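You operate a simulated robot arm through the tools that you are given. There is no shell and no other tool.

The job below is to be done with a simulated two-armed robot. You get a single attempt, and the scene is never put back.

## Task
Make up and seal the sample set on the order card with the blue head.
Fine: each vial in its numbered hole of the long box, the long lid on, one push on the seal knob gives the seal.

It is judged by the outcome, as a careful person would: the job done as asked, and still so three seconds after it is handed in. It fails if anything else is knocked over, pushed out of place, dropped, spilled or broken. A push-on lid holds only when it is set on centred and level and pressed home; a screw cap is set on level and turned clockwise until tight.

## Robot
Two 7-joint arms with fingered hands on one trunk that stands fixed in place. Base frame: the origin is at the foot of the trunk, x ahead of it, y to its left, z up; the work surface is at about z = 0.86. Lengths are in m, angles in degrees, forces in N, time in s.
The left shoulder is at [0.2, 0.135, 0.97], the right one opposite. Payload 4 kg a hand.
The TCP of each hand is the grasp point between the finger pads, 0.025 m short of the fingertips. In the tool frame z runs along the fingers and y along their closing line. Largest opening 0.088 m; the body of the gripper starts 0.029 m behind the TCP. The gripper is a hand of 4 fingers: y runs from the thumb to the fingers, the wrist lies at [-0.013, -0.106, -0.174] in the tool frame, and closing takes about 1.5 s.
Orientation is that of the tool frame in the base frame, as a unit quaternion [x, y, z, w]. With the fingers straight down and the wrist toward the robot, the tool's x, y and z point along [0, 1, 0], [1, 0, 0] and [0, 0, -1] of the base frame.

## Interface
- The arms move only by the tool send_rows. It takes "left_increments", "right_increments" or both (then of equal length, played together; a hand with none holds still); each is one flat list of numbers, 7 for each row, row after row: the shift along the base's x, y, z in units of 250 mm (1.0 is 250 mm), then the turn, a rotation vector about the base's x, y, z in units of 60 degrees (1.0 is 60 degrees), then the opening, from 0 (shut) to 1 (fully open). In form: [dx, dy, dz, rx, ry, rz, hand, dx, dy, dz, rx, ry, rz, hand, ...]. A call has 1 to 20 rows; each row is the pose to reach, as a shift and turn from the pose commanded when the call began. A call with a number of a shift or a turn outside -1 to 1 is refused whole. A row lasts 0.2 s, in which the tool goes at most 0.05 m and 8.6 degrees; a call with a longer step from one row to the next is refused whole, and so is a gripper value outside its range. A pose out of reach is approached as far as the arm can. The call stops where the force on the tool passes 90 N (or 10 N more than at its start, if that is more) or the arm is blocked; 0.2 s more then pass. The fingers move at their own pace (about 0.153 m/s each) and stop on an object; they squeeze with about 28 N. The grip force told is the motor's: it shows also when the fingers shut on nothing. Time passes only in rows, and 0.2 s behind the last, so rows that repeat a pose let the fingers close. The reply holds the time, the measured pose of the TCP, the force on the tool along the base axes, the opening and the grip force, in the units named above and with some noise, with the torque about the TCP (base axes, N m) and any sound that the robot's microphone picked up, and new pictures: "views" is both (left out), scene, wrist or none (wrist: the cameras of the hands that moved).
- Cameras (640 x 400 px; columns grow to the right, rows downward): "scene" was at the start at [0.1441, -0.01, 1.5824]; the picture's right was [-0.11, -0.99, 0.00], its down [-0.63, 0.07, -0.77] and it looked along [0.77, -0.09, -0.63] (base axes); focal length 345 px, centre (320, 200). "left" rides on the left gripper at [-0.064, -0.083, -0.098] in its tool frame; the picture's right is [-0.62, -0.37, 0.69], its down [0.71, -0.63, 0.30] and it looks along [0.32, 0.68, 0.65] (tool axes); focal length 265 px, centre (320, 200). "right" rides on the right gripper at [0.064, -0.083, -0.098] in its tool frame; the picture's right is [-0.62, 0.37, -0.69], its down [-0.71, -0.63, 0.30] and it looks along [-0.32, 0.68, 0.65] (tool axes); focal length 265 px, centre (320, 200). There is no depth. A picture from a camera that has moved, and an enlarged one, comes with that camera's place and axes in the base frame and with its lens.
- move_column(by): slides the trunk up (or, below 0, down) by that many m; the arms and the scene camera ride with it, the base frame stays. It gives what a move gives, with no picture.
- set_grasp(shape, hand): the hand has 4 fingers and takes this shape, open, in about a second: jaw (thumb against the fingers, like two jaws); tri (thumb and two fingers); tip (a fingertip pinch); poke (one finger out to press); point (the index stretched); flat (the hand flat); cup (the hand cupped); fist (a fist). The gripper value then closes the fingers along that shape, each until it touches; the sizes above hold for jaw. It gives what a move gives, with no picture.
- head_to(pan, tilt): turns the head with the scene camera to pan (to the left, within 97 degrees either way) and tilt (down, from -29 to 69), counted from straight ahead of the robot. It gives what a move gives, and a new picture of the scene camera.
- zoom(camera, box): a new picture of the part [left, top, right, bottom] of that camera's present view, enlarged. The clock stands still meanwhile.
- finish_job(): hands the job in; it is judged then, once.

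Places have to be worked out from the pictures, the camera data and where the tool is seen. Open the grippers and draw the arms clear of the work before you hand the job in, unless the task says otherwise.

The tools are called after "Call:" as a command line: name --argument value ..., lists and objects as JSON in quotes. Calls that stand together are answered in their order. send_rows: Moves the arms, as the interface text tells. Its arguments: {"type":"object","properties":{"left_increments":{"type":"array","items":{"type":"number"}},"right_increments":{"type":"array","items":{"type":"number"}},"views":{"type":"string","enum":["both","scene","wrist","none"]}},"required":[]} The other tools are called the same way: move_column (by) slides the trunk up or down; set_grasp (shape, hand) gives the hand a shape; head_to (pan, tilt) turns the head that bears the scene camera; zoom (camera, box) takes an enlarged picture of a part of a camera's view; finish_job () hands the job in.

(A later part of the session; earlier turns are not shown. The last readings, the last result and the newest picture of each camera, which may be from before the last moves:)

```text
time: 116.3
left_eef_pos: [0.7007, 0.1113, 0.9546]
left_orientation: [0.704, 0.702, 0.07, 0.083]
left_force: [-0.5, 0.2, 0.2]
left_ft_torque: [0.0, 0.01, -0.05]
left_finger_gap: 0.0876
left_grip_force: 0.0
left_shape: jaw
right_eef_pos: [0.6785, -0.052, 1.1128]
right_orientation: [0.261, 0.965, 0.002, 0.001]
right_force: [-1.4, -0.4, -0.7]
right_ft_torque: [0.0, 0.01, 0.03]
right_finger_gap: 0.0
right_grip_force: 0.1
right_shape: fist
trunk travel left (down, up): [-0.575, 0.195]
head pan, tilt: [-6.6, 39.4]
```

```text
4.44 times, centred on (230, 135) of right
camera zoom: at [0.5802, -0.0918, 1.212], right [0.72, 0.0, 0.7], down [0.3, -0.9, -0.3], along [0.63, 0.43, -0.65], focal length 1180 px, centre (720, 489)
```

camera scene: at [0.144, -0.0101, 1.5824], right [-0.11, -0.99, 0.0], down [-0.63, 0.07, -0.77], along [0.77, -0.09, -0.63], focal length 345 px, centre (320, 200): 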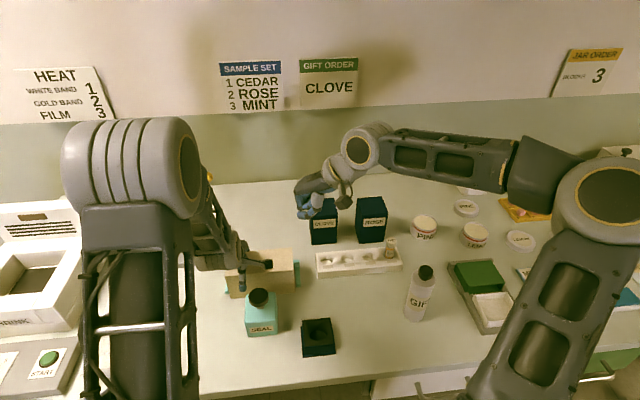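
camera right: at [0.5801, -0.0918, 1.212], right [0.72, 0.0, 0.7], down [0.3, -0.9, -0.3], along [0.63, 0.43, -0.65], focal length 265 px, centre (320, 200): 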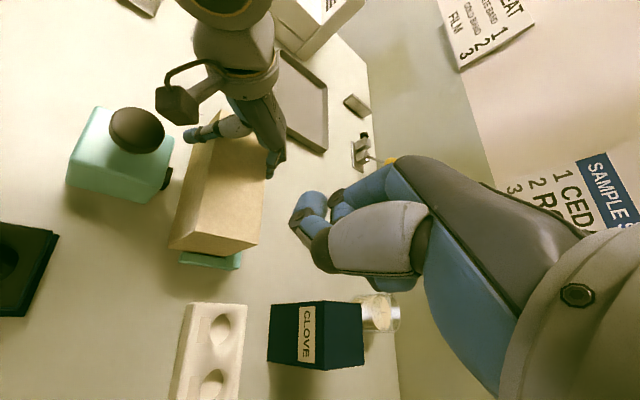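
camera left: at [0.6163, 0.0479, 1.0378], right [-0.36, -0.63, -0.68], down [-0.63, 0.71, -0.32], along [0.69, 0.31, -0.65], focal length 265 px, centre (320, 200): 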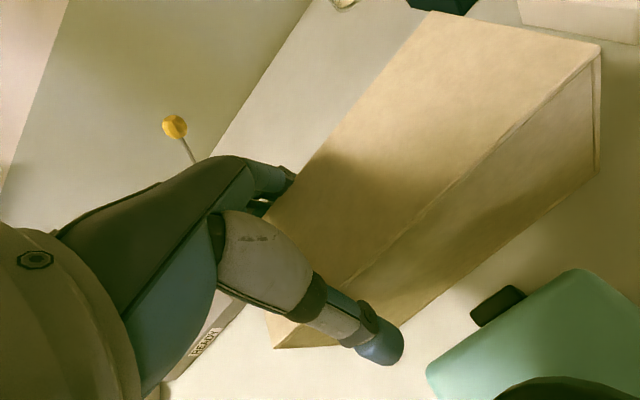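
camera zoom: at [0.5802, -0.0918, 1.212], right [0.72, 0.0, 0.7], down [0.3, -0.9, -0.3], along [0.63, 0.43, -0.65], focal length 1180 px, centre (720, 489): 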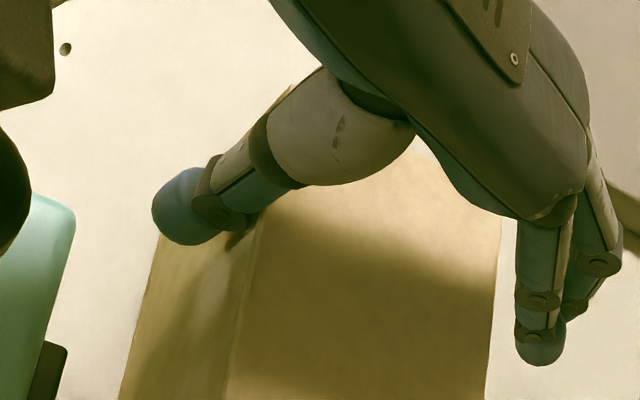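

Free: the lid stays on and the hand carries no load. I raise the left hand well clear, straighten it and draw it away to the left.

Call:
send_rows --left_increments '[0, 0, 0.04, 0, 0, 0, 1, 0, 0, 0.1, 0, 0, 0, 1, 0, 0, 0.18, 0, 0, 0, 1, 0, 0, 0.28, 0, 0, 0, 1, 0, 0, 0.38, 0, 0.05, 0, 1, 0, 0, 0.48, 0, 0.1, 0, 1, 0, 0.08, 0.56, 0, 0.15, 0, 1, 0, 0.2, 0.64, 0, 0.2, 0, 1, -0.05, 0.34, 0.7, 0, 0.2, 0, 1, -0.1, 0.48, 0.76, 0, 0.2, 0, 1, -0.15, 0.62, 0.8, 0, 0.2, 0, 1, -0.2, 0.76, 0.84, 0, 0.2, 0, 1, -0.25, 0.9, 0.88, 0, 0.2, 0, 1, -0.25, 0.9, 0.88, 0, 0.2, 0, 1]' --views "both"

Call:
zoom --camera "scene" --box '[215, 230, 305, 305]'

Call:
zoom --camera "right" --box '[130, 80, 310, 280]'

```text
time: 119.3
left_eef_pos: [0.6389, 0.3359, 1.1754]
left_orientation: [0.707, 0.707, -0.003, 0.008]
left_force: [0.0, 0.1, -0.2]
left_ft_torque: [0.01, 0.02, -0.03]
left_finger_gap: 0.0878
left_grip_force: 0.1
left_shape: jaw
right_eef_pos: [0.6788, -0.0508, 1.1138]
right_orientation: [0.261, 0.965, 0.0, 0.001]
right_force: [-0.3, 0.1, -0.2]
right_ft_torque: [-0.02, -0.02, 0.01]
right_finger_gap: 0.0001
right_grip_force: 0.0
right_shape: fist
trunk travel left (down, up): [-0.575, 0.195]
head pan, tilt: [-6.6, 39.4]
camera scene: at [0.1441, -0.01, 1.5824], right [-0.11, -0.99, 0.0], down [-0.63, 0.07, -0.77], along [0.77, -0.09, -0.63], focal length 345 px, centre (320, 200)
camera left: at [0.5567, 0.2734, 1.2751], right [-0.36, -0.63, -0.68], down [-0.63, 0.71, -0.32], along [0.69, 0.31, -0.65], focal length 265 px, centre (320, 200)
```

scene: 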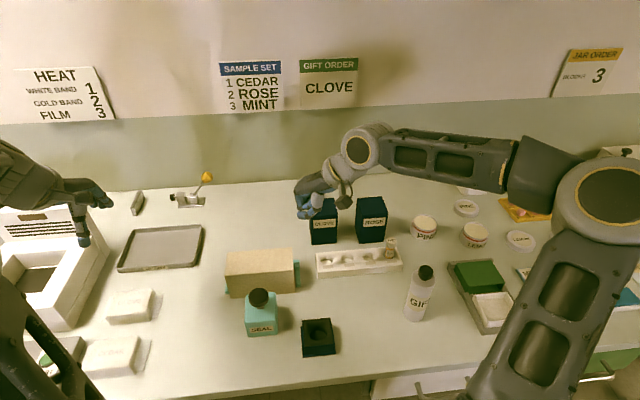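
left: 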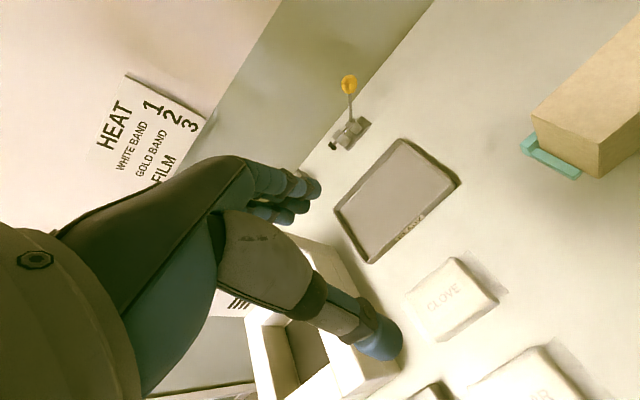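

```text
5.33 times, centred on (260, 268) of scene
camera zoom: at [0.1441, -0.01, 1.5824], right [-0.11, -0.99, 0.0], down [-0.63, 0.07, -0.77], along [0.77, -0.09, -0.63], focal length 1840 px, centre (640, -160)
```

zoom: 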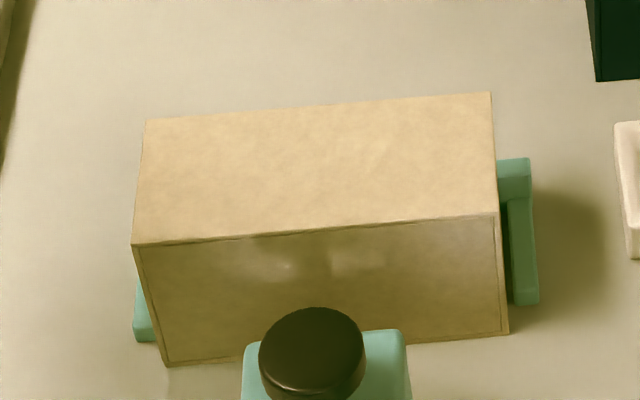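

```text
2.00 times, centred on (220, 180) of right
camera zoom: at [0.5802, -0.0918, 1.212], right [0.72, 0.0, 0.7], down [0.3, -0.9, -0.3], along [0.63, 0.43, -0.65], focal length 531 px, centre (520, 240)
```

zoom: 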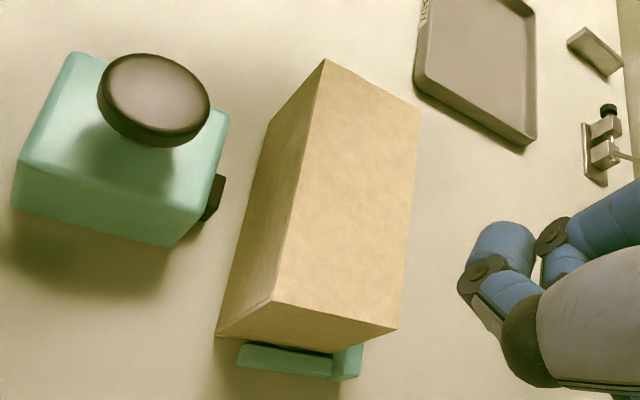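

The lid sits square and level on the flange: top corners give x 0.666–0.737, y −0.008–0.150, centre ≈(0.701, 0.070). Next I press it home in the middle with the right fist: first raise it and turn it back to yaw 0.

Call:
send_rows --right_increments '[0, 0, 0.1, 0, 0, 0, 0, 0, 0, 0.2, 0, 0, -0.1, 0, 0, 0, 0.3, 0, 0, -0.22, 0, 0, 0, 0.36, 0, 0, -0.34, 0, 0, 0, 0.36, 0, 0, -0.46, 0, 0, 0, 0.36, 0, 0, -0.58, 0, 0, 0, 0.36, 0, 0, -0.7, 0, 0, 0, 0.36, 0, 0, -0.82, 0, 0, 0, 0.36, 0, 0, -0.92, 0, 0, 0, 0.36, 0, 0, -1.0, 0, 0, 0, 0.36, 0, 0, -1.0, 0]' --views "both"

```text
time: 121.7
left_eef_pos: [0.6401, 0.3351, 1.1742]
left_orientation: [0.707, 0.707, -0.003, 0.009]
left_force: [0.1, 0.1, 0.6]
left_ft_torque: [-0.02, -0.01, 0.01]
left_finger_gap: 0.0881
left_grip_force: 0.1
left_shape: jaw
right_eef_pos: [0.6784, -0.0535, 1.2037]
right_orientation: [0.708, 0.706, 0.001, 0.0]
right_force: [0.8, -0.2, 0.1]
right_ft_torque: [-0.01, -0.01, 0.01]
right_finger_gap: 0.0001
right_grip_force: 0.0
right_shape: fist
trunk travel left (down, up): [-0.575, 0.195]
head pan, tilt: [-6.6, 39.4]
camera scene: at [0.1441, -0.01, 1.5824], right [-0.11, -0.99, 0.0], down [-0.63, 0.07, -0.77], along [0.77, -0.09, -0.63], focal length 345 px, centre (320, 200)
camera right: at [0.595, 0.0103, 1.3018], right [0.37, -0.62, 0.69], down [-0.63, -0.71, -0.3], along [0.68, -0.33, -0.65], focal length 265 px, centre (320, 200)
```

scene: 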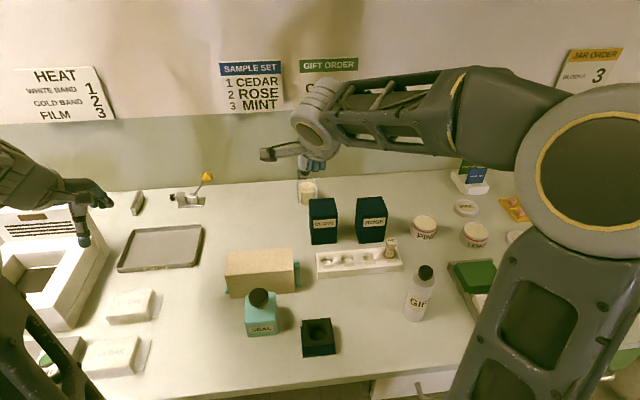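
right: 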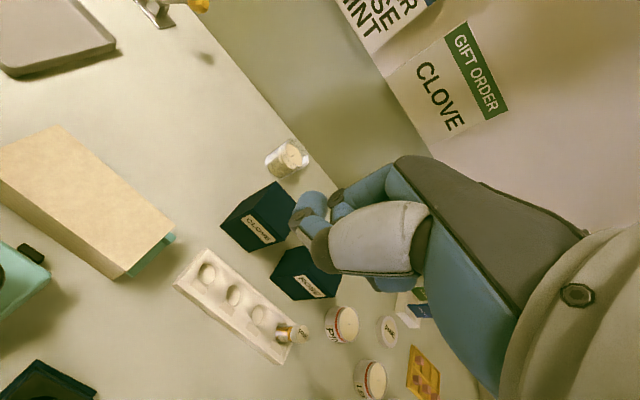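

Yaw is back to 0. The fist's lowest point is the thumb tip, so for pressing I prefer the closed jaw (all fingertips together at TCP+25 mm). I set it and close it in free air.

Call:
set_grasp --hand "right" --shape "jaw"

Call:
send_rows --right_increments '[0, 0, 0, 0, 0, 0, 0.5, 0, 0, 0, 0, 0, 0, 0.2, 0, 0, 0, 0, 0, 0, 0, 0, 0, 0, 0, 0, 0, 0, 0, 0, 0, 0, 0, 0, 0, 0, 0, 0, 0, 0, 0, 0, 0, 0, 0, 0, 0, 0, 0]' --views "none"

Call:
zoom --camera "right" --box '[200, 120, 440, 390]'

```text
time: 122.6
left_eef_pos: [0.64, 0.3364, 1.1745]
left_orientation: [0.707, 0.707, -0.004, 0.009]
left_force: [-0.3, 0.0, -0.3]
left_ft_torque: [-0.05, -0.03, 0.03]
left_finger_gap: 0.0879
left_grip_force: 0.0
left_shape: jaw
right_eef_pos: [0.6785, -0.054, 1.2032]
right_orientation: [0.707, 0.707, 0.0, -0.001]
right_force: [-0.2, -0.3, -0.9]
right_ft_torque: [0.02, 0.01, 0.03]
right_finger_gap: 0.0879
right_grip_force: 0.1
right_shape: jaw
trunk travel left (down, up): [-0.575, 0.195]
head pan, tilt: [-6.6, 39.4]
```

```text
time: 124.2
left_eef_pos: [0.6408, 0.3362, 1.1755]
left_orientation: [0.707, 0.707, -0.003, 0.008]
left_force: [-0.4, 0.4, -0.5]
left_ft_torque: [0.02, -0.02, -0.01]
left_finger_gap: 0.0883
left_grip_force: 0.1
left_shape: jaw
right_eef_pos: [0.6791, -0.0536, 1.203]
right_orientation: [0.707, 0.707, 0.0, 0.0]
right_force: [-0.2, 0.2, 0.6]
right_ft_torque: [0.0, -0.01, 0.0]
right_finger_gap: 0.0
right_grip_force: 28.7
right_shape: jaw
trunk travel left (down, up): [-0.575, 0.195]
head pan, tilt: [-6.6, 39.4]
```

```text
1.48 times, centred on (320, 255) of right
camera zoom: at [0.595, 0.0102, 1.3018], right [0.37, -0.62, 0.69], down [-0.63, -0.71, -0.3], along [0.68, -0.32, -0.65], focal length 393 px, centre (320, 118)
```

zoom: 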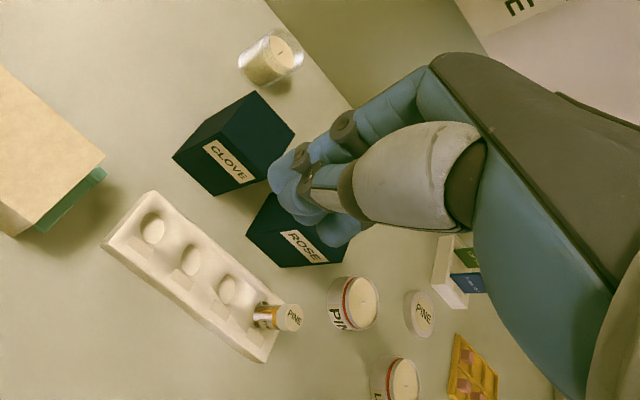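

The fingertips meet at about 20 mm below the TCP. I move over the lid's centre and hover with tips about 50 mm above it.

Call:
send_rows --right_increments '[0.012, 0.06, -0.02, 0, 0, 0, 0, 0.024, 0.12, -0.08, 0, 0, 0, 0, 0.036, 0.2, -0.16, 0, 0, 0, 0, 0.05, 0.28, -0.24, 0, 0, 0, 0, 0.064, 0.36, -0.33, 0, 0, 0, 0, 0.078, 0.43, -0.42, 0, 0, 0, 0, 0.092, 0.492, -0.5, 0, 0, 0, 0, 0.092, 0.492, -0.6, 0, 0, 0, 0, 0.092, 0.492, -0.7, 0, 0, 0, 0, 0.092, 0.492, -0.7, 0, 0, 0, 0]' --views "both"

Call:
zoom --camera "scene" --box '[200, 180, 340, 320]'

```text
time: 126.4
left_eef_pos: [0.6398, 0.3348, 1.175]
left_orientation: [0.707, 0.707, -0.003, 0.009]
left_force: [0.5, -0.5, -0.7]
left_ft_torque: [-0.01, 0.01, -0.02]
left_finger_gap: 0.0881
left_grip_force: 0.0
left_shape: jaw
right_eef_pos: [0.6705, -0.0438, 1.182]
right_orientation: [0.707, 0.707, 0.0, -0.001]
right_force: [-0.1, -0.6, 0.6]
right_ft_torque: [0.0, 0.0, 0.02]
right_finger_gap: 0.0
right_grip_force: 28.2
right_shape: jaw
right hand out of reach, approached as far as the arm can: row 1, 2, 3, 4, 5, 6, 7, 8, 9, 10
trunk travel left (down, up): [-0.575, 0.195]
head pan, tilt: [-6.6, 39.4]
camera scene: at [0.1441, -0.01, 1.5824], right [-0.11, -0.99, 0.0], down [-0.63, 0.07, -0.77], along [0.77, -0.09, -0.63], focal length 345 px, centre (320, 200)
camera right: at [0.5872, 0.0197, 1.2812], right [0.37, -0.62, 0.69], down [-0.63, -0.71, -0.3], along [0.68, -0.32, -0.65], focal length 265 px, centre (320, 200)
```

scene: 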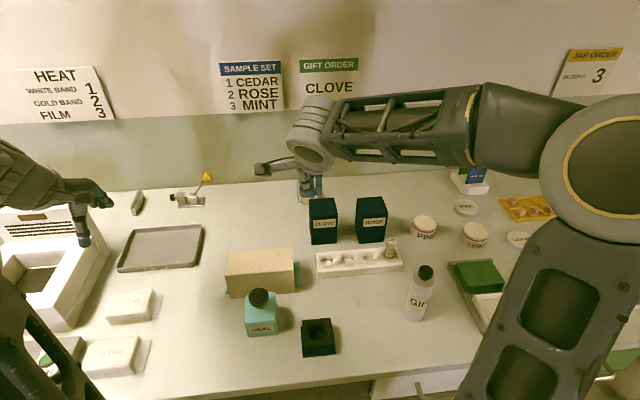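
right: 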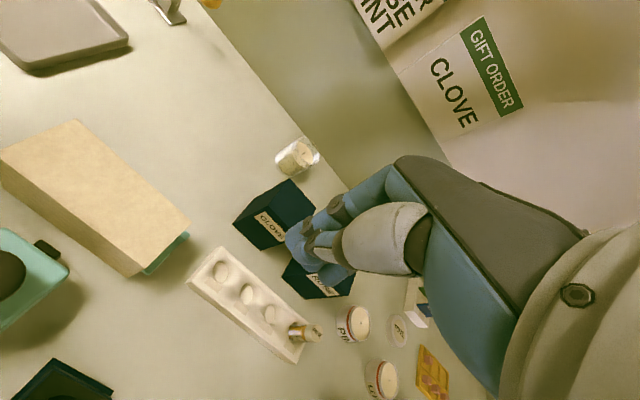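

```text
2.86 times, centred on (270, 250) of scene
camera zoom: at [0.1441, -0.01, 1.5824], right [-0.11, -0.99, 0.0], down [-0.63, 0.07, -0.77], along [0.77, -0.09, -0.63], focal length 986 px, centre (463, 57)
```

zoom: 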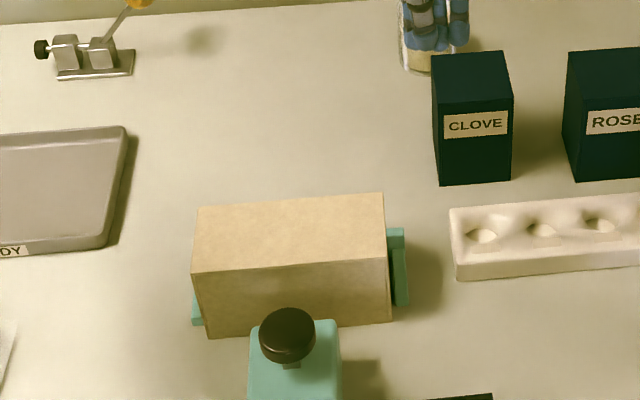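

The right arm is now folded into an awkward posture and can't reach. The left arm is in a good one, so it will do the pressing; I first move the right hand back out of the way.

Call:
send_rows --right_increments '[-0.06, -0.08, 0.02, 0, 0, 0, 0, -0.12, -0.16, 0.04, 0, 0, 0, 0, -0.18, -0.24, 0.06, 0, 0, 0, 0, -0.24, -0.32, 0.08, 0, 0, 0, 0, -0.3, -0.4, 0.1, 0, 0, 0, 0, -0.36, -0.48, 0.1, 0, 0, 0, 0, -0.42, -0.56, 0.1, 0, 0, 0, 0, -0.48, -0.64, 0.1, 0, 0, 0, 0, -0.54, -0.72, 0.1, 0, 0, 0, 0, -0.57, -0.76, 0.1, 0, 0, 0, 0, -0.57, -0.76, 0.1, 0, 0, 0, 0]' --views "scene"

```text
time: 128.8
left_eef_pos: [0.6402, 0.3353, 1.1751]
left_orientation: [0.707, 0.707, -0.003, 0.008]
left_force: [0.1, -0.8, 0.0]
left_ft_torque: [0.0, -0.02, 0.0]
left_finger_gap: 0.0877
left_grip_force: 0.1
left_shape: jaw
right_eef_pos: [0.5242, -0.2337, 1.2046]
right_orientation: [0.707, 0.707, 0.0, 0.0]
right_force: [0.5, 0.7, 0.2]
right_ft_torque: [0.04, 0.02, 0.02]
right_finger_gap: 0.0
right_grip_force: 27.7
right_shape: jaw
trunk travel left (down, up): [-0.575, 0.195]
head pan, tilt: [-6.6, 39.4]
camera scene: at [0.1441, -0.01, 1.5824], right [-0.11, -0.99, 0.0], down [-0.63, 0.07, -0.77], along [0.77, -0.09, -0.63], focal length 345 px, centre (320, 200)
```

scene: 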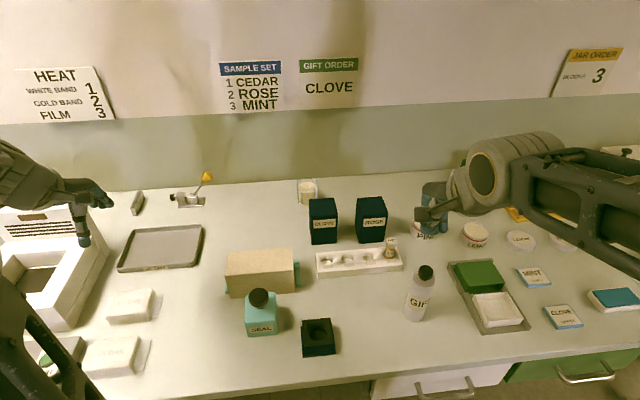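

The right arm is parked. I close the left hand's fingers, straighten its small tilt, and bring it over the lid's centre in two moves.

Call:
send_rows --left_increments '[0.02, -0.08, 0, 0.005, 0.002, 0, 0.5, 0.045, -0.17, -0.01, 0.01, 0.004, 0, 0.2, 0.07, -0.26, -0.03, 0.0167, 0.0067, 0, 0, 0.1, -0.36, -0.06, 0.0167, 0.0067, 0, 0, 0.13, -0.46, -0.09, 0.0167, 0.0067, 0, 0, 0.16, -0.56, -0.12, 0.0167, 0.0067, 0, 0, 0.19, -0.66, -0.15, 0.0167, 0.0067, 0, 0, 0.22, -0.76, -0.18, 0.0167, 0.0067, 0, 0, 0.243, -0.861, -0.22, 0.0167, 0.0067, 0, 0, 0.243, -0.861, -0.22, 0.0167, 0.0067, 0, 0]' --views "none"

Call:
send_rows --left_increments '[0.002, -0.08, -0.03, 0, 0, 0, 0, 0.004, -0.16, -0.08, 0, 0, 0, 0, 0.004, -0.2, -0.16, 0, 0, 0, 0, 0.004, -0.2, -0.26, 0, 0, 0, 0, 0.004, -0.2, -0.36, 0, 0, 0, 0, 0.004, -0.2, -0.48, 0, 0, 0, 0, 0.004, -0.2, -0.48, 0, 0, 0, 0]' --views "both"

Call:
zoom --camera "scene" --box '[200, 200, 320, 320]'

```text
time: 131.0
left_eef_pos: [0.6998, 0.1202, 1.1208]
left_orientation: [0.707, 0.707, 0.001, 0.0]
left_force: [0.1, 0.8, -0.9]
left_ft_torque: [-0.02, -0.01, -0.02]
left_finger_gap: 0.0
left_grip_force: 28.1
left_shape: jaw
right_eef_pos: [0.5239, -0.2329, 1.2052]
right_orientation: [0.707, 0.708, 0.0, 0.0]
right_force: [-0.3, -0.5, 0.6]
right_ft_torque: [0.01, -0.01, 0.0]
right_finger_gap: 0.0
right_grip_force: 28.2
right_shape: jaw
trunk travel left (down, up): [-0.575, 0.195]
head pan, tilt: [-6.6, 39.4]
```

```text
time: 132.6
left_eef_pos: [0.701, 0.0695, 1.0001]
left_orientation: [0.707, 0.707, -0.001, 0.0]
left_force: [-0.7, 0.0, 0.6]
left_ft_torque: [0.01, 0.02, -0.02]
left_finger_gap: 0.0
left_grip_force: 27.6
left_shape: jaw
right_eef_pos: [0.5232, -0.2323, 1.205]
right_orientation: [0.707, 0.707, 0.0, 0.0]
right_force: [-0.1, 0.1, 0.0]
right_ft_torque: [0.03, 0.01, -0.01]
right_finger_gap: 0.0
right_grip_force: 27.2
right_shape: jaw
trunk travel left (down, up): [-0.575, 0.195]
head pan, tilt: [-6.6, 39.4]
camera scene: at [0.144, -0.01, 1.5824], right [-0.11, -0.99, 0.0], down [-0.63, 0.07, -0.77], along [0.77, -0.09, -0.63], focal length 345 px, centre (320, 200)
camera left: at [0.6176, 0.0056, 1.0994], right [-0.37, -0.62, -0.69], down [-0.63, 0.71, -0.3], along [0.68, 0.32, -0.65], focal length 265 px, centre (320, 200)
```

scene: 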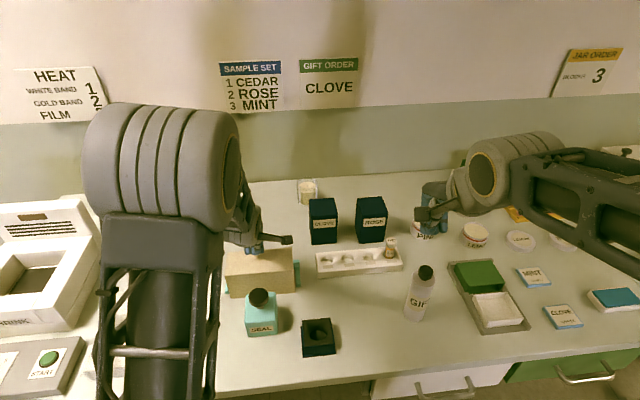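
left: 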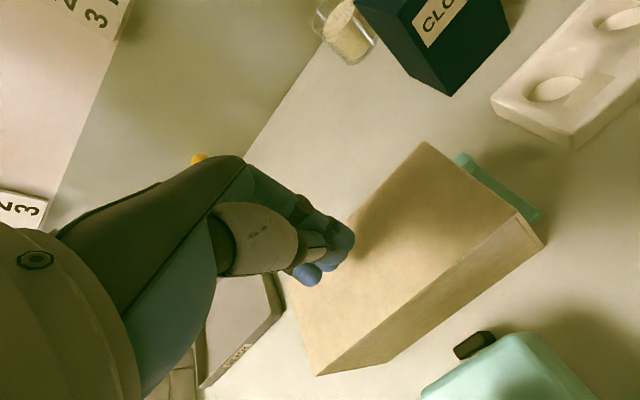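

```text
3.33 times, centred on (260, 260) of scene
camera zoom: at [0.144, -0.01, 1.5824], right [-0.11, -0.99, 0.0], down [-0.63, 0.07, -0.77], along [0.77, -0.09, -0.63], focal length 1150 px, centre (520, 0)
```

zoom: 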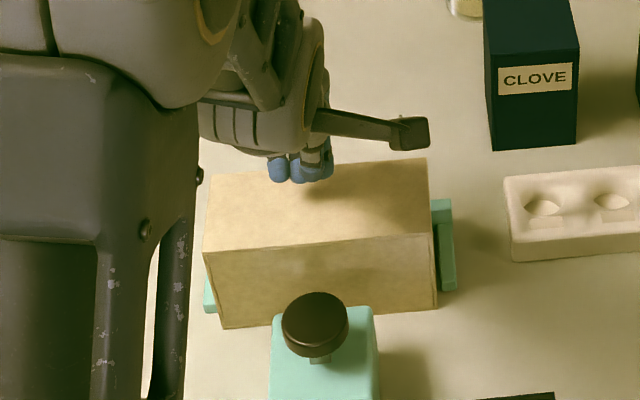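

The closed fingertips are right above the middle of the lid. I lower to just above contact and then press in small steps.

Call:
send_rows --left_increments '[0, 0, -0.04, 0, 0, 0, 0, 0, 0, -0.08, 0, 0, 0, 0, 0, 0, -0.1, 0, 0, 0, 0, 0, 0, -0.108, 0, 0, 0, 0, 0, 0, -0.116, 0, 0, 0, 0, 0, 0, -0.116, 0, 0, 0, 0]' --views "none"

```text
time: 134.0
left_eef_pos: [0.7021, 0.0708, 0.974]
left_orientation: [0.707, 0.707, 0.003, 0.004]
left_force: [-0.5, 2.9, 36.2]
left_ft_torque: [0.08, 0.01, -0.03]
left_finger_gap: 0.0003
left_grip_force: 27.6
left_shape: jaw
right_eef_pos: [0.5247, -0.2315, 1.2052]
right_orientation: [0.707, 0.707, 0.001, 0.0]
right_force: [0.4, 0.2, -1.0]
right_ft_torque: [-0.02, 0.01, -0.01]
right_finger_gap: 0.0
right_grip_force: 28.6
right_shape: jaw
trunk travel left (down, up): [-0.575, 0.195]
head pan, tilt: [-6.6, 39.4]
```

It is already pressing with 36 N at the centre. I check the picture, then press a little more to be sure it is home.

Call:
zoom --camera "scene" --box '[215, 230, 305, 305]'

Call:
send_rows --left_increments '[0, 0, -0.004, 0, 0, 0, 0, 0, 0, -0.008, 0, 0, 0, 0, 0, 0, -0.008, 0, 0, 0, 0]' --views "none"

Call:
zoom --camera "scene" --box '[215, 230, 305, 305]'

```text
5.33 times, centred on (260, 268) of scene
camera zoom: at [0.1431, -0.01, 1.5829], right [-0.11, -0.99, 0.0], down [-0.63, 0.07, -0.77], along [0.77, -0.09, -0.63], focal length 1840 px, centre (640, -160)
```

zoom: 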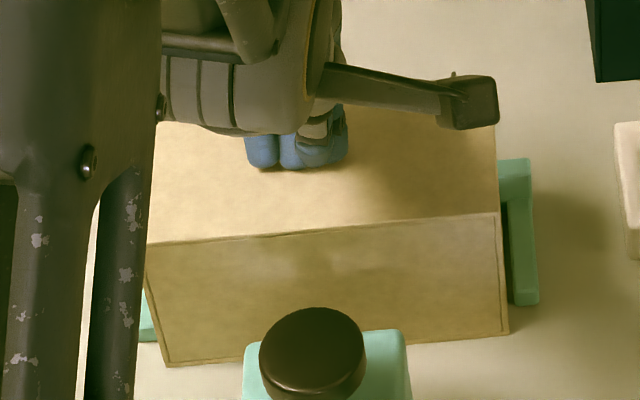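

```text
time: 134.8
left_eef_pos: [0.702, 0.0706, 0.9752]
left_orientation: [0.707, 0.707, 0.005, 0.005]
left_force: [-7.2, 6.3, 55.1]
left_ft_torque: [0.08, 0.15, 0.02]
left_finger_gap: 0.0
left_grip_force: 27.5
left_shape: jaw
right_eef_pos: [0.5238, -0.2319, 1.2054]
right_orientation: [0.707, 0.707, 0.0, 0.001]
right_force: [0.5, 0.2, 0.3]
right_ft_torque: [0.0, 0.0, 0.01]
right_finger_gap: 0.0003
right_grip_force: 27.8
right_shape: jaw
trunk travel left (down, up): [-0.575, 0.195]
head pan, tilt: [-6.6, 39.4]
```

```text
5.33 times, centred on (260, 268) of scene
camera zoom: at [0.1422, -0.0099, 1.5828], right [-0.11, -0.99, 0.0], down [-0.63, 0.07, -0.77], along [0.77, -0.09, -0.63], focal length 1840 px, centre (640, -160)
```

zoom: 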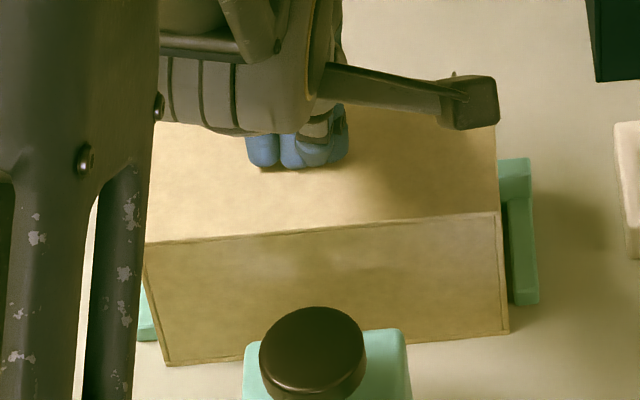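

Pressed home with 55 N, lid flush all round. I raise the left hand 110 mm, then shape it to "poke" in free air to see where the pressing finger is.

Call:
send_rows --left_increments '[0, 0, 0.02, 0, 0, 0, 0, 0, 0, 0.1, 0, 0, 0, 0, 0, 0, 0.2, 0, 0, 0, 0, 0, 0, 0.32, 0, 0, 0, 0, 0, 0, 0.44, 0, 0, 0, 0, 0, 0.12, 0.48, 0, 0, 0, 0, -0.05, 0.26, 0.48, 0, 0, 0, 0, -0.1, 0.4, 0.48, 0, 0, 0, 0, -0.1, 0.4, 0.48, 0, 0, 0, 0]' --views "scene"

Call:
set_grasp --hand "left" --shape "poke"

Call:
zoom --camera "left" --box '[180, 110, 460, 390]'

Call:
zoom --camera "scene" --box '[200, 220, 320, 350]'

```text
time: 136.8
left_eef_pos: [0.6756, 0.1698, 1.0893]
left_orientation: [0.707, 0.707, 0.0, 0.0]
left_force: [-0.4, -1.1, 0.0]
left_ft_torque: [-0.02, 0.01, 0.03]
left_finger_gap: 0.0
left_grip_force: 28.0
left_shape: jaw
right_eef_pos: [0.526, -0.2333, 1.2054]
right_orientation: [0.707, 0.708, 0.0, 0.0]
right_force: [0.0, -0.4, -0.1]
right_ft_torque: [-0.05, -0.04, 0.02]
right_finger_gap: 0.0001
right_grip_force: 27.8
right_shape: jaw
trunk travel left (down, up): [-0.575, 0.195]
head pan, tilt: [-6.6, 39.4]
camera scene: at [0.1441, -0.0101, 1.5824], right [-0.11, -0.99, 0.0], down [-0.63, 0.07, -0.77], along [0.77, -0.09, -0.63], focal length 345 px, centre (320, 200)
```

scene: 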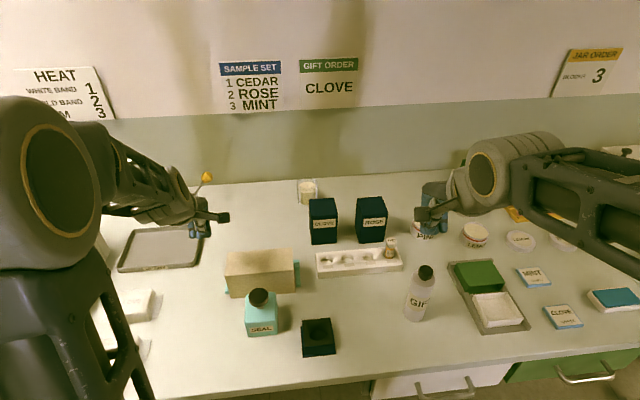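

```text
time: 137.7
left_eef_pos: [0.6758, 0.1687, 1.0888]
left_orientation: [0.707, 0.707, 0.0, 0.0]
left_force: [-0.4, 0.2, -1.1]
left_ft_torque: [-0.03, 0.0, -0.01]
left_finger_gap: 0.0001
left_grip_force: 0.0
left_shape: poke
right_eef_pos: [0.5242, -0.2316, 1.2045]
right_orientation: [0.707, 0.707, 0.0, 0.0]
right_force: [-0.7, 0.6, -0.1]
right_ft_torque: [-0.02, -0.01, -0.03]
right_finger_gap: 0.0
right_grip_force: 28.3
right_shape: jaw
trunk travel left (down, up): [-0.575, 0.195]
head pan, tilt: [-6.6, 39.4]
```

```text
1.43 times, centred on (320, 250) of left
camera zoom: at [0.5931, 0.1052, 1.1887], right [-0.37, -0.62, -0.69], down [-0.63, 0.71, -0.3], along [0.68, 0.32, -0.65], focal length 379 px, centre (320, 129)
```

zoom: 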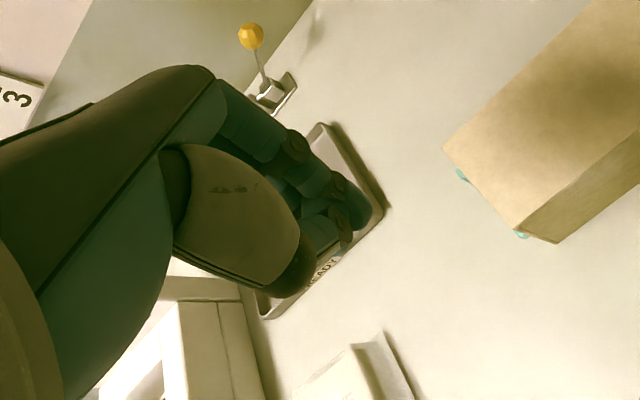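

```text
3.08 times, centred on (260, 285) of scene
camera zoom: at [0.1441, -0.01, 1.5824], right [-0.11, -0.99, 0.0], down [-0.63, 0.07, -0.77], along [0.77, -0.09, -0.63], focal length 1062 px, centre (505, -62)
```

zoom: 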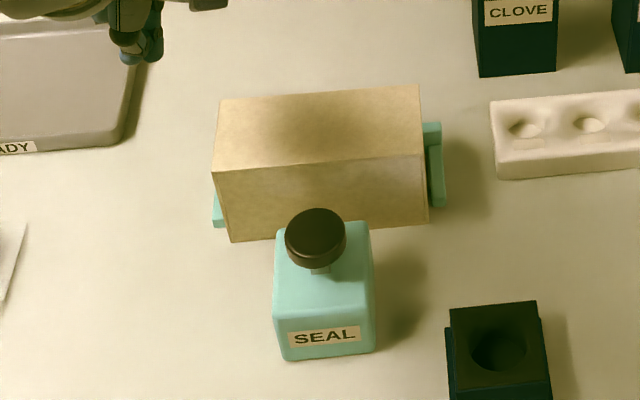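

The poke finger points to about the TCP axis, tip ≈25 mm below it. The knob top triangulates to (0.5905, 0.0694, 0.961); I move over it with the fingertip about 55 mm above.

Call:
send_rows --left_increments '[-0.04, -0.05, 0, 0, 0, 0, 1, -0.1, -0.12, 0, 0, 0, 0, 1, -0.16, -0.19, -0.02, 0, 0, 0, 1, -0.22, -0.26, -0.06, 0, 0, 0, 1, -0.28, -0.33, -0.1, 0, 0, 0, 1, -0.3416, -0.4025, -0.15, 0, 0, 0, 1, -0.3416, -0.4025, -0.196, 0, 0, 0, 1, -0.3416, -0.4025, -0.196, 0, 0, 0, 1]' --views "both"

Call:
zoom --camera "scene" --box '[200, 220, 320, 350]'

Call:
zoom --camera "left" --box '[220, 150, 420, 350]'

```text
time: 139.5
left_eef_pos: [0.5915, 0.0691, 1.0408]
left_orientation: [0.707, 0.707, 0.0, 0.0]
left_force: [0.0, -0.2, 0.4]
left_ft_torque: [-0.04, -0.04, 0.01]
left_finger_gap: 0.0
left_grip_force: 0.1
left_shape: poke
right_eef_pos: [0.5239, -0.2326, 1.2044]
right_orientation: [0.707, 0.707, 0.0, 0.001]
right_force: [-0.7, -1.1, 0.0]
right_ft_torque: [-0.02, -0.03, -0.01]
right_finger_gap: 0.0
right_grip_force: 27.9
right_shape: jaw
trunk travel left (down, up): [-0.575, 0.195]
head pan, tilt: [-6.6, 39.4]
camera scene: at [0.1441, -0.01, 1.5824], right [-0.11, -0.99, 0.0], down [-0.63, 0.07, -0.77], along [0.77, -0.09, -0.63], focal length 345 px, centre (320, 200)
camera left: at [0.5074, 0.0053, 1.139], right [-0.37, -0.62, -0.69], down [-0.63, 0.71, -0.3], along [0.68, 0.32, -0.65], focal length 265 px, centre (320, 200)
```

scene: 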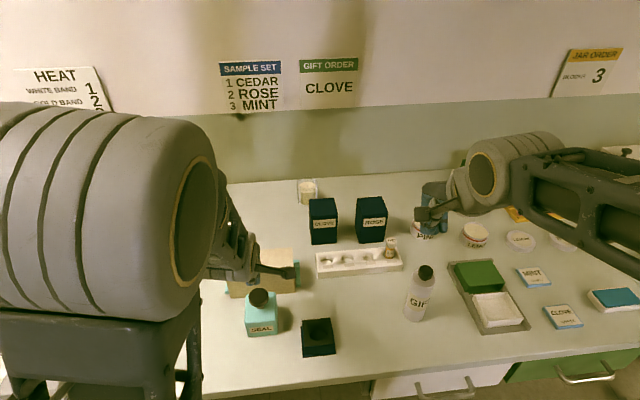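
left: 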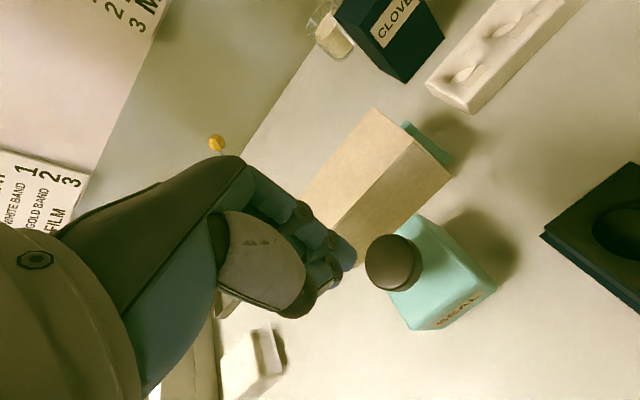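

```text
3.08 times, centred on (260, 285) of scene
camera zoom: at [0.1441, -0.01, 1.5824], right [-0.11, -0.99, 0.0], down [-0.63, 0.07, -0.77], along [0.77, -0.09, -0.63], focal length 1062 px, centre (505, -62)
```

zoom: 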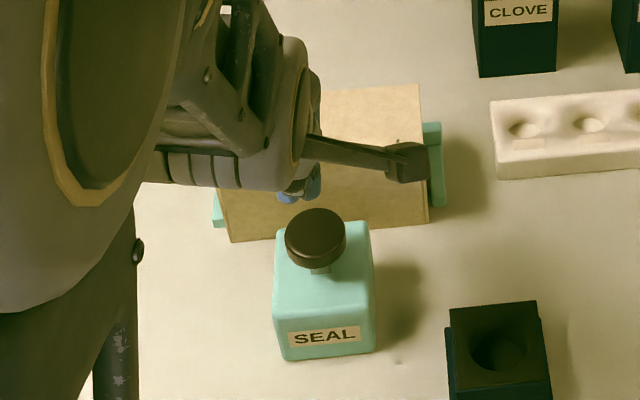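

```text
2.00 times, centred on (320, 250) of left
camera zoom: at [0.5074, 0.0053, 1.139], right [-0.37, -0.62, -0.69], down [-0.63, 0.71, -0.3], along [0.68, 0.32, -0.65], focal length 531 px, centre (320, 100)
```

zoom: 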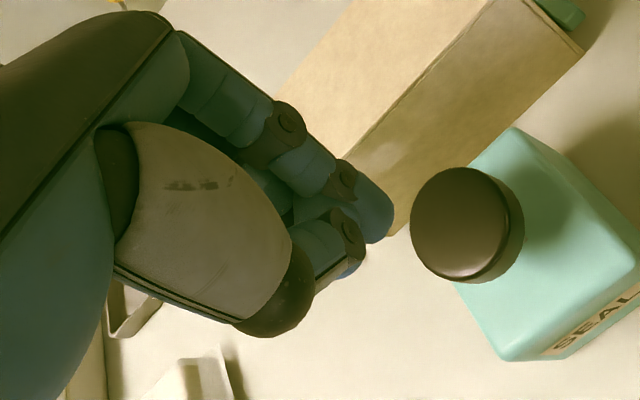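

The knob centre lies about 3–4 mm ahead of the fingertip axis. I correct by +4 mm x, −3 mm y and lower to just above contact (TCP z≈0.993).

Call:
send_rows --left_increments '[0.016, -0.012, -0.02, 0, 0, 0, 1, 0.016, -0.012, -0.08, 0, 0, 0, 1, 0.016, -0.012, -0.14, 0, 0, 0, 1, 0.016, -0.012, -0.188, 0, 0, 0, 1, 0.016, -0.012, -0.188, 0, 0, 0, 1]' --views "wrist"

Call:
zoom --camera "left" --box '[260, 160, 440, 310]'

Call:
zoom --camera "scene" --box '[220, 250, 310, 345]'

```text
time: 140.7
left_eef_pos: [0.5949, 0.0663, 0.9929]
left_orientation: [0.707, 0.707, 0.0, 0.0]
left_force: [-0.3, -1.0, 0.7]
left_ft_torque: [0.02, 0.0, 0.02]
left_finger_gap: 0.0
left_grip_force: 0.1
left_shape: poke
right_eef_pos: [0.5243, -0.2325, 1.2049]
right_orientation: [0.707, 0.707, 0.0, 0.001]
right_force: [0.7, 0.8, -0.3]
right_ft_torque: [0.01, 0.03, 0.01]
right_finger_gap: 0.0004
right_grip_force: 27.9
right_shape: jaw
trunk travel left (down, up): [-0.575, 0.195]
head pan, tilt: [-6.6, 39.4]
camera left: at [0.5118, 0.0017, 1.0924], right [-0.37, -0.62, -0.69], down [-0.63, 0.71, -0.3], along [0.68, 0.32, -0.65], focal length 265 px, centre (320, 200)
```

left: 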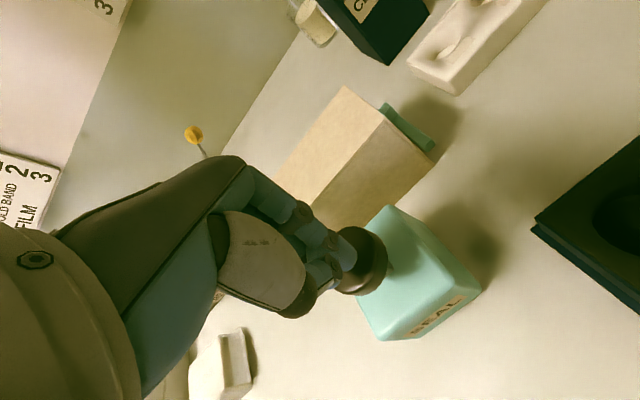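

```text
2.67 times, centred on (350, 235) of left
camera zoom: at [0.5118, 0.0017, 1.0924], right [-0.37, -0.62, -0.69], down [-0.63, 0.71, -0.3], along [0.68, 0.32, -0.65], focal length 708 px, centre (240, 107)
```

zoom: 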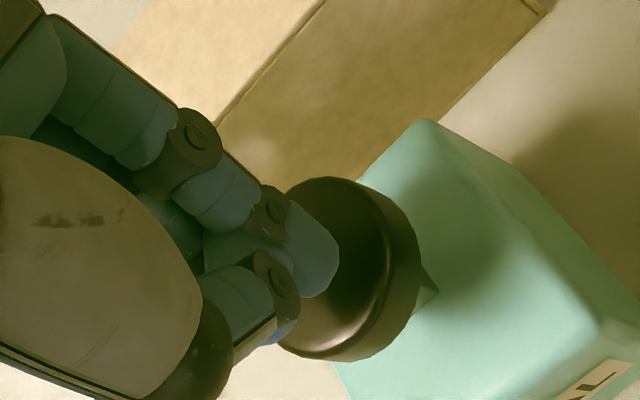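

```text
4.21 times, centred on (265, 298) of scene
camera zoom: at [0.144, -0.01, 1.5824], right [-0.11, -0.99, 0.0], down [-0.63, 0.07, -0.77], along [0.77, -0.09, -0.63], focal length 1453 px, centre (552, -210)
```

zoom: 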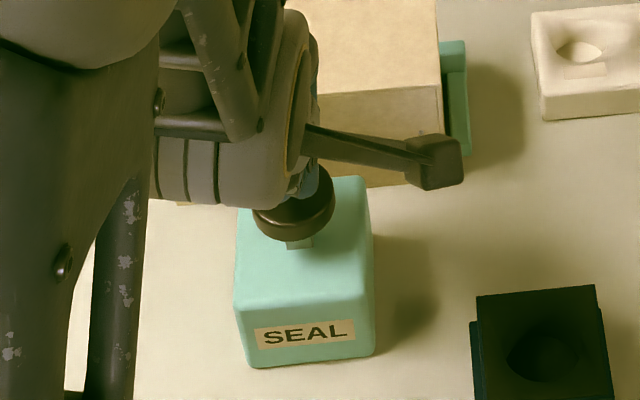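

The fingertip is about 5–6 mm to the right of the knob's centre in the head view; I shift +5 mm in y and begin the push, 13 mm down in small steps.

Call:
send_rows --left_increments '[0, 0.01, 0, 0, 0, 0, 1, 0, 0.02, 0, 0, 0, 0, 1, 0, 0.02, -0.012, 0, 0, 0, 1, 0, 0.02, -0.024, 0, 0, 0, 1, 0, 0.02, -0.036, 0, 0, 0, 1, 0, 0.02, -0.048, 0, 0, 0, 1, 0, 0.02, -0.052, 0, 0, 0, 1]' --views "none"

Call:
zoom --camera "scene" --box '[220, 250, 310, 345]'

Call:
zoom --camera "left" --box '[260, 160, 440, 310]'

```text
time: 142.3
left_eef_pos: [0.594, 0.0703, 0.9798]
left_orientation: [0.707, 0.707, 0.0, 0.0]
left_force: [0.2, -0.4, 1.5]
left_ft_torque: [-0.01, -0.02, 0.03]
left_finger_gap: 0.0
left_grip_force: 0.1
left_shape: poke
right_eef_pos: [0.5239, -0.2317, 1.2043]
right_orientation: [0.707, 0.708, 0.0, 0.0]
right_force: [-0.3, 0.0, 0.3]
right_ft_torque: [-0.01, 0.03, -0.01]
right_finger_gap: 0.0
right_grip_force: 27.9
right_shape: jaw
trunk travel left (down, up): [-0.575, 0.195]
head pan, tilt: [-6.6, 39.4]
```

```text
4.21 times, centred on (265, 298) of scene
camera zoom: at [0.1441, -0.01, 1.5824], right [-0.11, -0.99, 0.0], down [-0.63, 0.07, -0.77], along [0.77, -0.09, -0.63], focal length 1453 px, centre (552, -210)
```

zoom: 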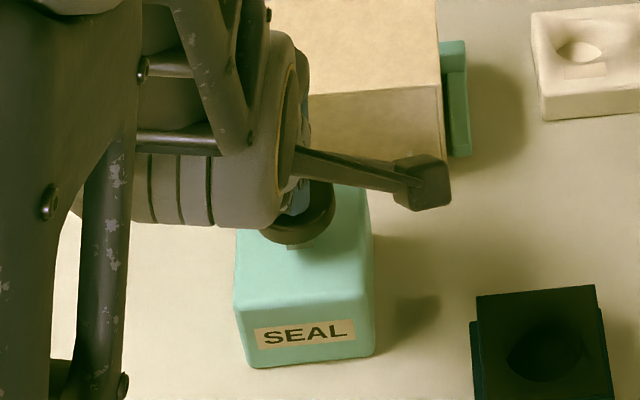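

```text
2.67 times, centred on (350, 235) of left
camera zoom: at [0.5118, 0.0072, 1.0795], right [-0.37, -0.62, -0.69], down [-0.63, 0.71, -0.3], along [0.68, 0.32, -0.65], focal length 708 px, centre (240, 107)
```

zoom: 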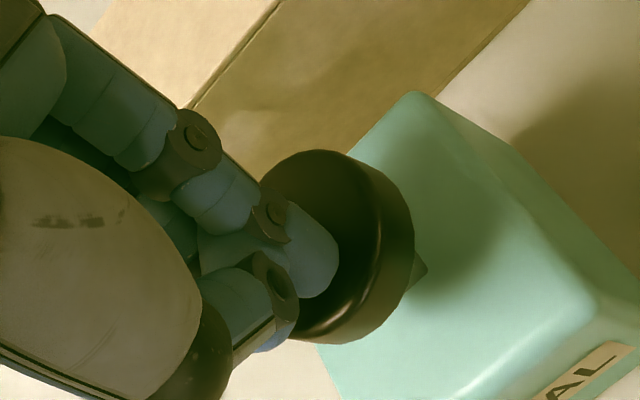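

Only 1.5 N so far, contact is just beginning. I continue the same push downward.

Call:
send_rows --left_increments '[0, 0, -0.006, 0, 0, 0, 1, 0, 0, -0.012, 0, 0, 0, 1, 0, 0, -0.018, 0, 0, 0, 1, 0, 0, -0.024, 0, 0, 0, 1, 0, 0, -0.024, 0, 0, 0, 1]' --views "none"

Call:
zoom --camera "left" --box '[260, 160, 440, 310]'

```text
time: 143.5
left_eef_pos: [0.5951, 0.0723, 0.9741]
left_orientation: [0.707, 0.708, 0.0, 0.0]
left_force: [0.2, -1.3, 1.4]
left_ft_torque: [-0.02, 0.01, -0.02]
left_finger_gap: 0.0
left_grip_force: 0.1
left_shape: poke
right_eef_pos: [0.5251, -0.2327, 1.2045]
right_orientation: [0.708, 0.707, 0.0, 0.0]
right_force: [0.3, 0.1, -0.7]
right_ft_torque: [0.01, 0.01, 0.01]
right_finger_gap: 0.0002
right_grip_force: 28.6
right_shape: jaw
trunk travel left (down, up): [-0.575, 0.195]
head pan, tilt: [-6.6, 39.4]
```

```text
2.67 times, centred on (350, 235) of left
camera zoom: at [0.5117, 0.0072, 1.0734], right [-0.37, -0.62, -0.69], down [-0.63, 0.71, -0.3], along [0.68, 0.32, -0.65], focal length 708 px, centre (240, 107)
```

zoom: 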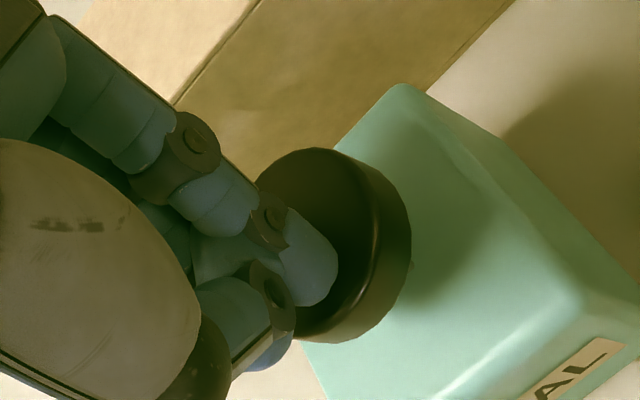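

The knob is moving down with the finger now (its stem has vanished from view) against a light spring. I continue the same stroke until it stops.

Call:
send_rows --left_increments '[0, 0, -0.006, 0, 0, 0, 1, 0, 0, -0.012, 0, 0, 0, 1, 0, 0, -0.018, 0, 0, 0, 1, 0, 0, -0.024, 0, 0, 0, 1, 0, 0, -0.024, 0, 0, 0, 1]' --views "none"

Call:
zoom --camera "left" --box '[260, 160, 440, 310]'

Call:
zoom --camera "scene" --box '[220, 250, 310, 345]'

```text
time: 144.7
left_eef_pos: [0.595, 0.0718, 0.9691]
left_orientation: [0.707, 0.707, 0.0, 0.0]
left_force: [-0.2, 0.3, 3.0]
left_ft_torque: [0.04, 0.03, 0.0]
left_finger_gap: 0.0
left_grip_force: 0.0
left_shape: poke
right_eef_pos: [0.5249, -0.2324, 1.2042]
right_orientation: [0.706, 0.708, 0.0, 0.0]
right_force: [0.1, -0.4, -0.6]
right_ft_torque: [0.0, 0.03, -0.03]
right_finger_gap: 0.0
right_grip_force: 28.3
right_shape: jaw
trunk travel left (down, up): [-0.575, 0.195]
head pan, tilt: [-6.6, 39.4]
```

```text
2.67 times, centred on (350, 235) of left
camera zoom: at [0.5116, 0.0067, 1.0676], right [-0.37, -0.62, -0.69], down [-0.63, 0.71, -0.3], along [0.68, 0.32, -0.65], focal length 708 px, centre (240, 107)
```

zoom: 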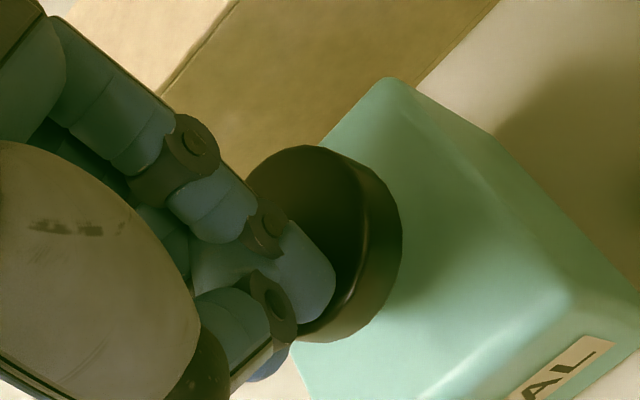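

```text
4.21 times, centred on (265, 298) of scene
camera zoom: at [0.144, -0.01, 1.5824], right [-0.11, -0.99, 0.0], down [-0.63, 0.07, -0.77], along [0.77, -0.09, -0.63], focal length 1453 px, centre (552, -210)
```

zoom: 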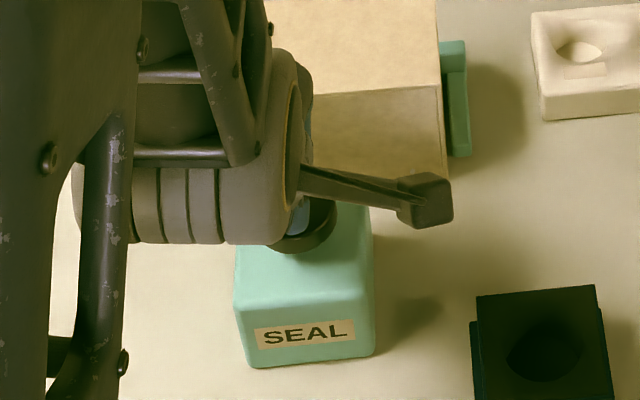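

Spring force rises to 3 N, the knob is low over the block. I continue the stroke.

Call:
send_rows --left_increments '[0, 0, -0.006, 0, 0, 0, 1, 0, 0, -0.012, 0, 0, 0, 1, 0, 0, -0.018, 0, 0, 0, 1, 0, 0, -0.024, 0, 0, 0, 1, 0, 0, -0.024, 0, 0, 0, 1]' --views "none"

Call:
zoom --camera "left" --box '[260, 160, 440, 310]'

```text
time: 145.9
left_eef_pos: [0.5949, 0.0723, 0.9626]
left_orientation: [0.707, 0.708, -0.001, 0.0]
left_force: [1.6, -0.6, 3.6]
left_ft_torque: [-0.02, 0.06, -0.02]
left_finger_gap: 0.0001
left_grip_force: 0.1
left_shape: poke
right_eef_pos: [0.524, -0.2335, 1.2035]
right_orientation: [0.707, 0.708, 0.001, 0.0]
right_force: [0.3, -0.5, 0.1]
right_ft_torque: [0.02, -0.03, 0.0]
right_finger_gap: 0.0002
right_grip_force: 28.4
right_shape: jaw
trunk travel left (down, up): [-0.575, 0.195]
head pan, tilt: [-6.6, 39.4]
```

```text
2.67 times, centred on (350, 235) of left
camera zoom: at [0.5114, 0.0073, 1.0615], right [-0.37, -0.62, -0.69], down [-0.63, 0.71, -0.3], along [0.68, 0.32, -0.65], focal length 708 px, centre (240, 107)
```

zoom: 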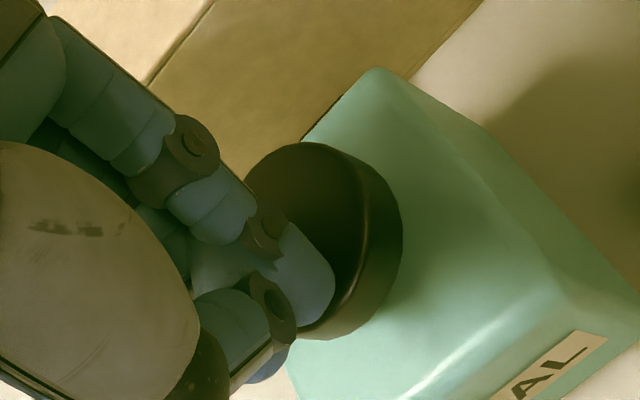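

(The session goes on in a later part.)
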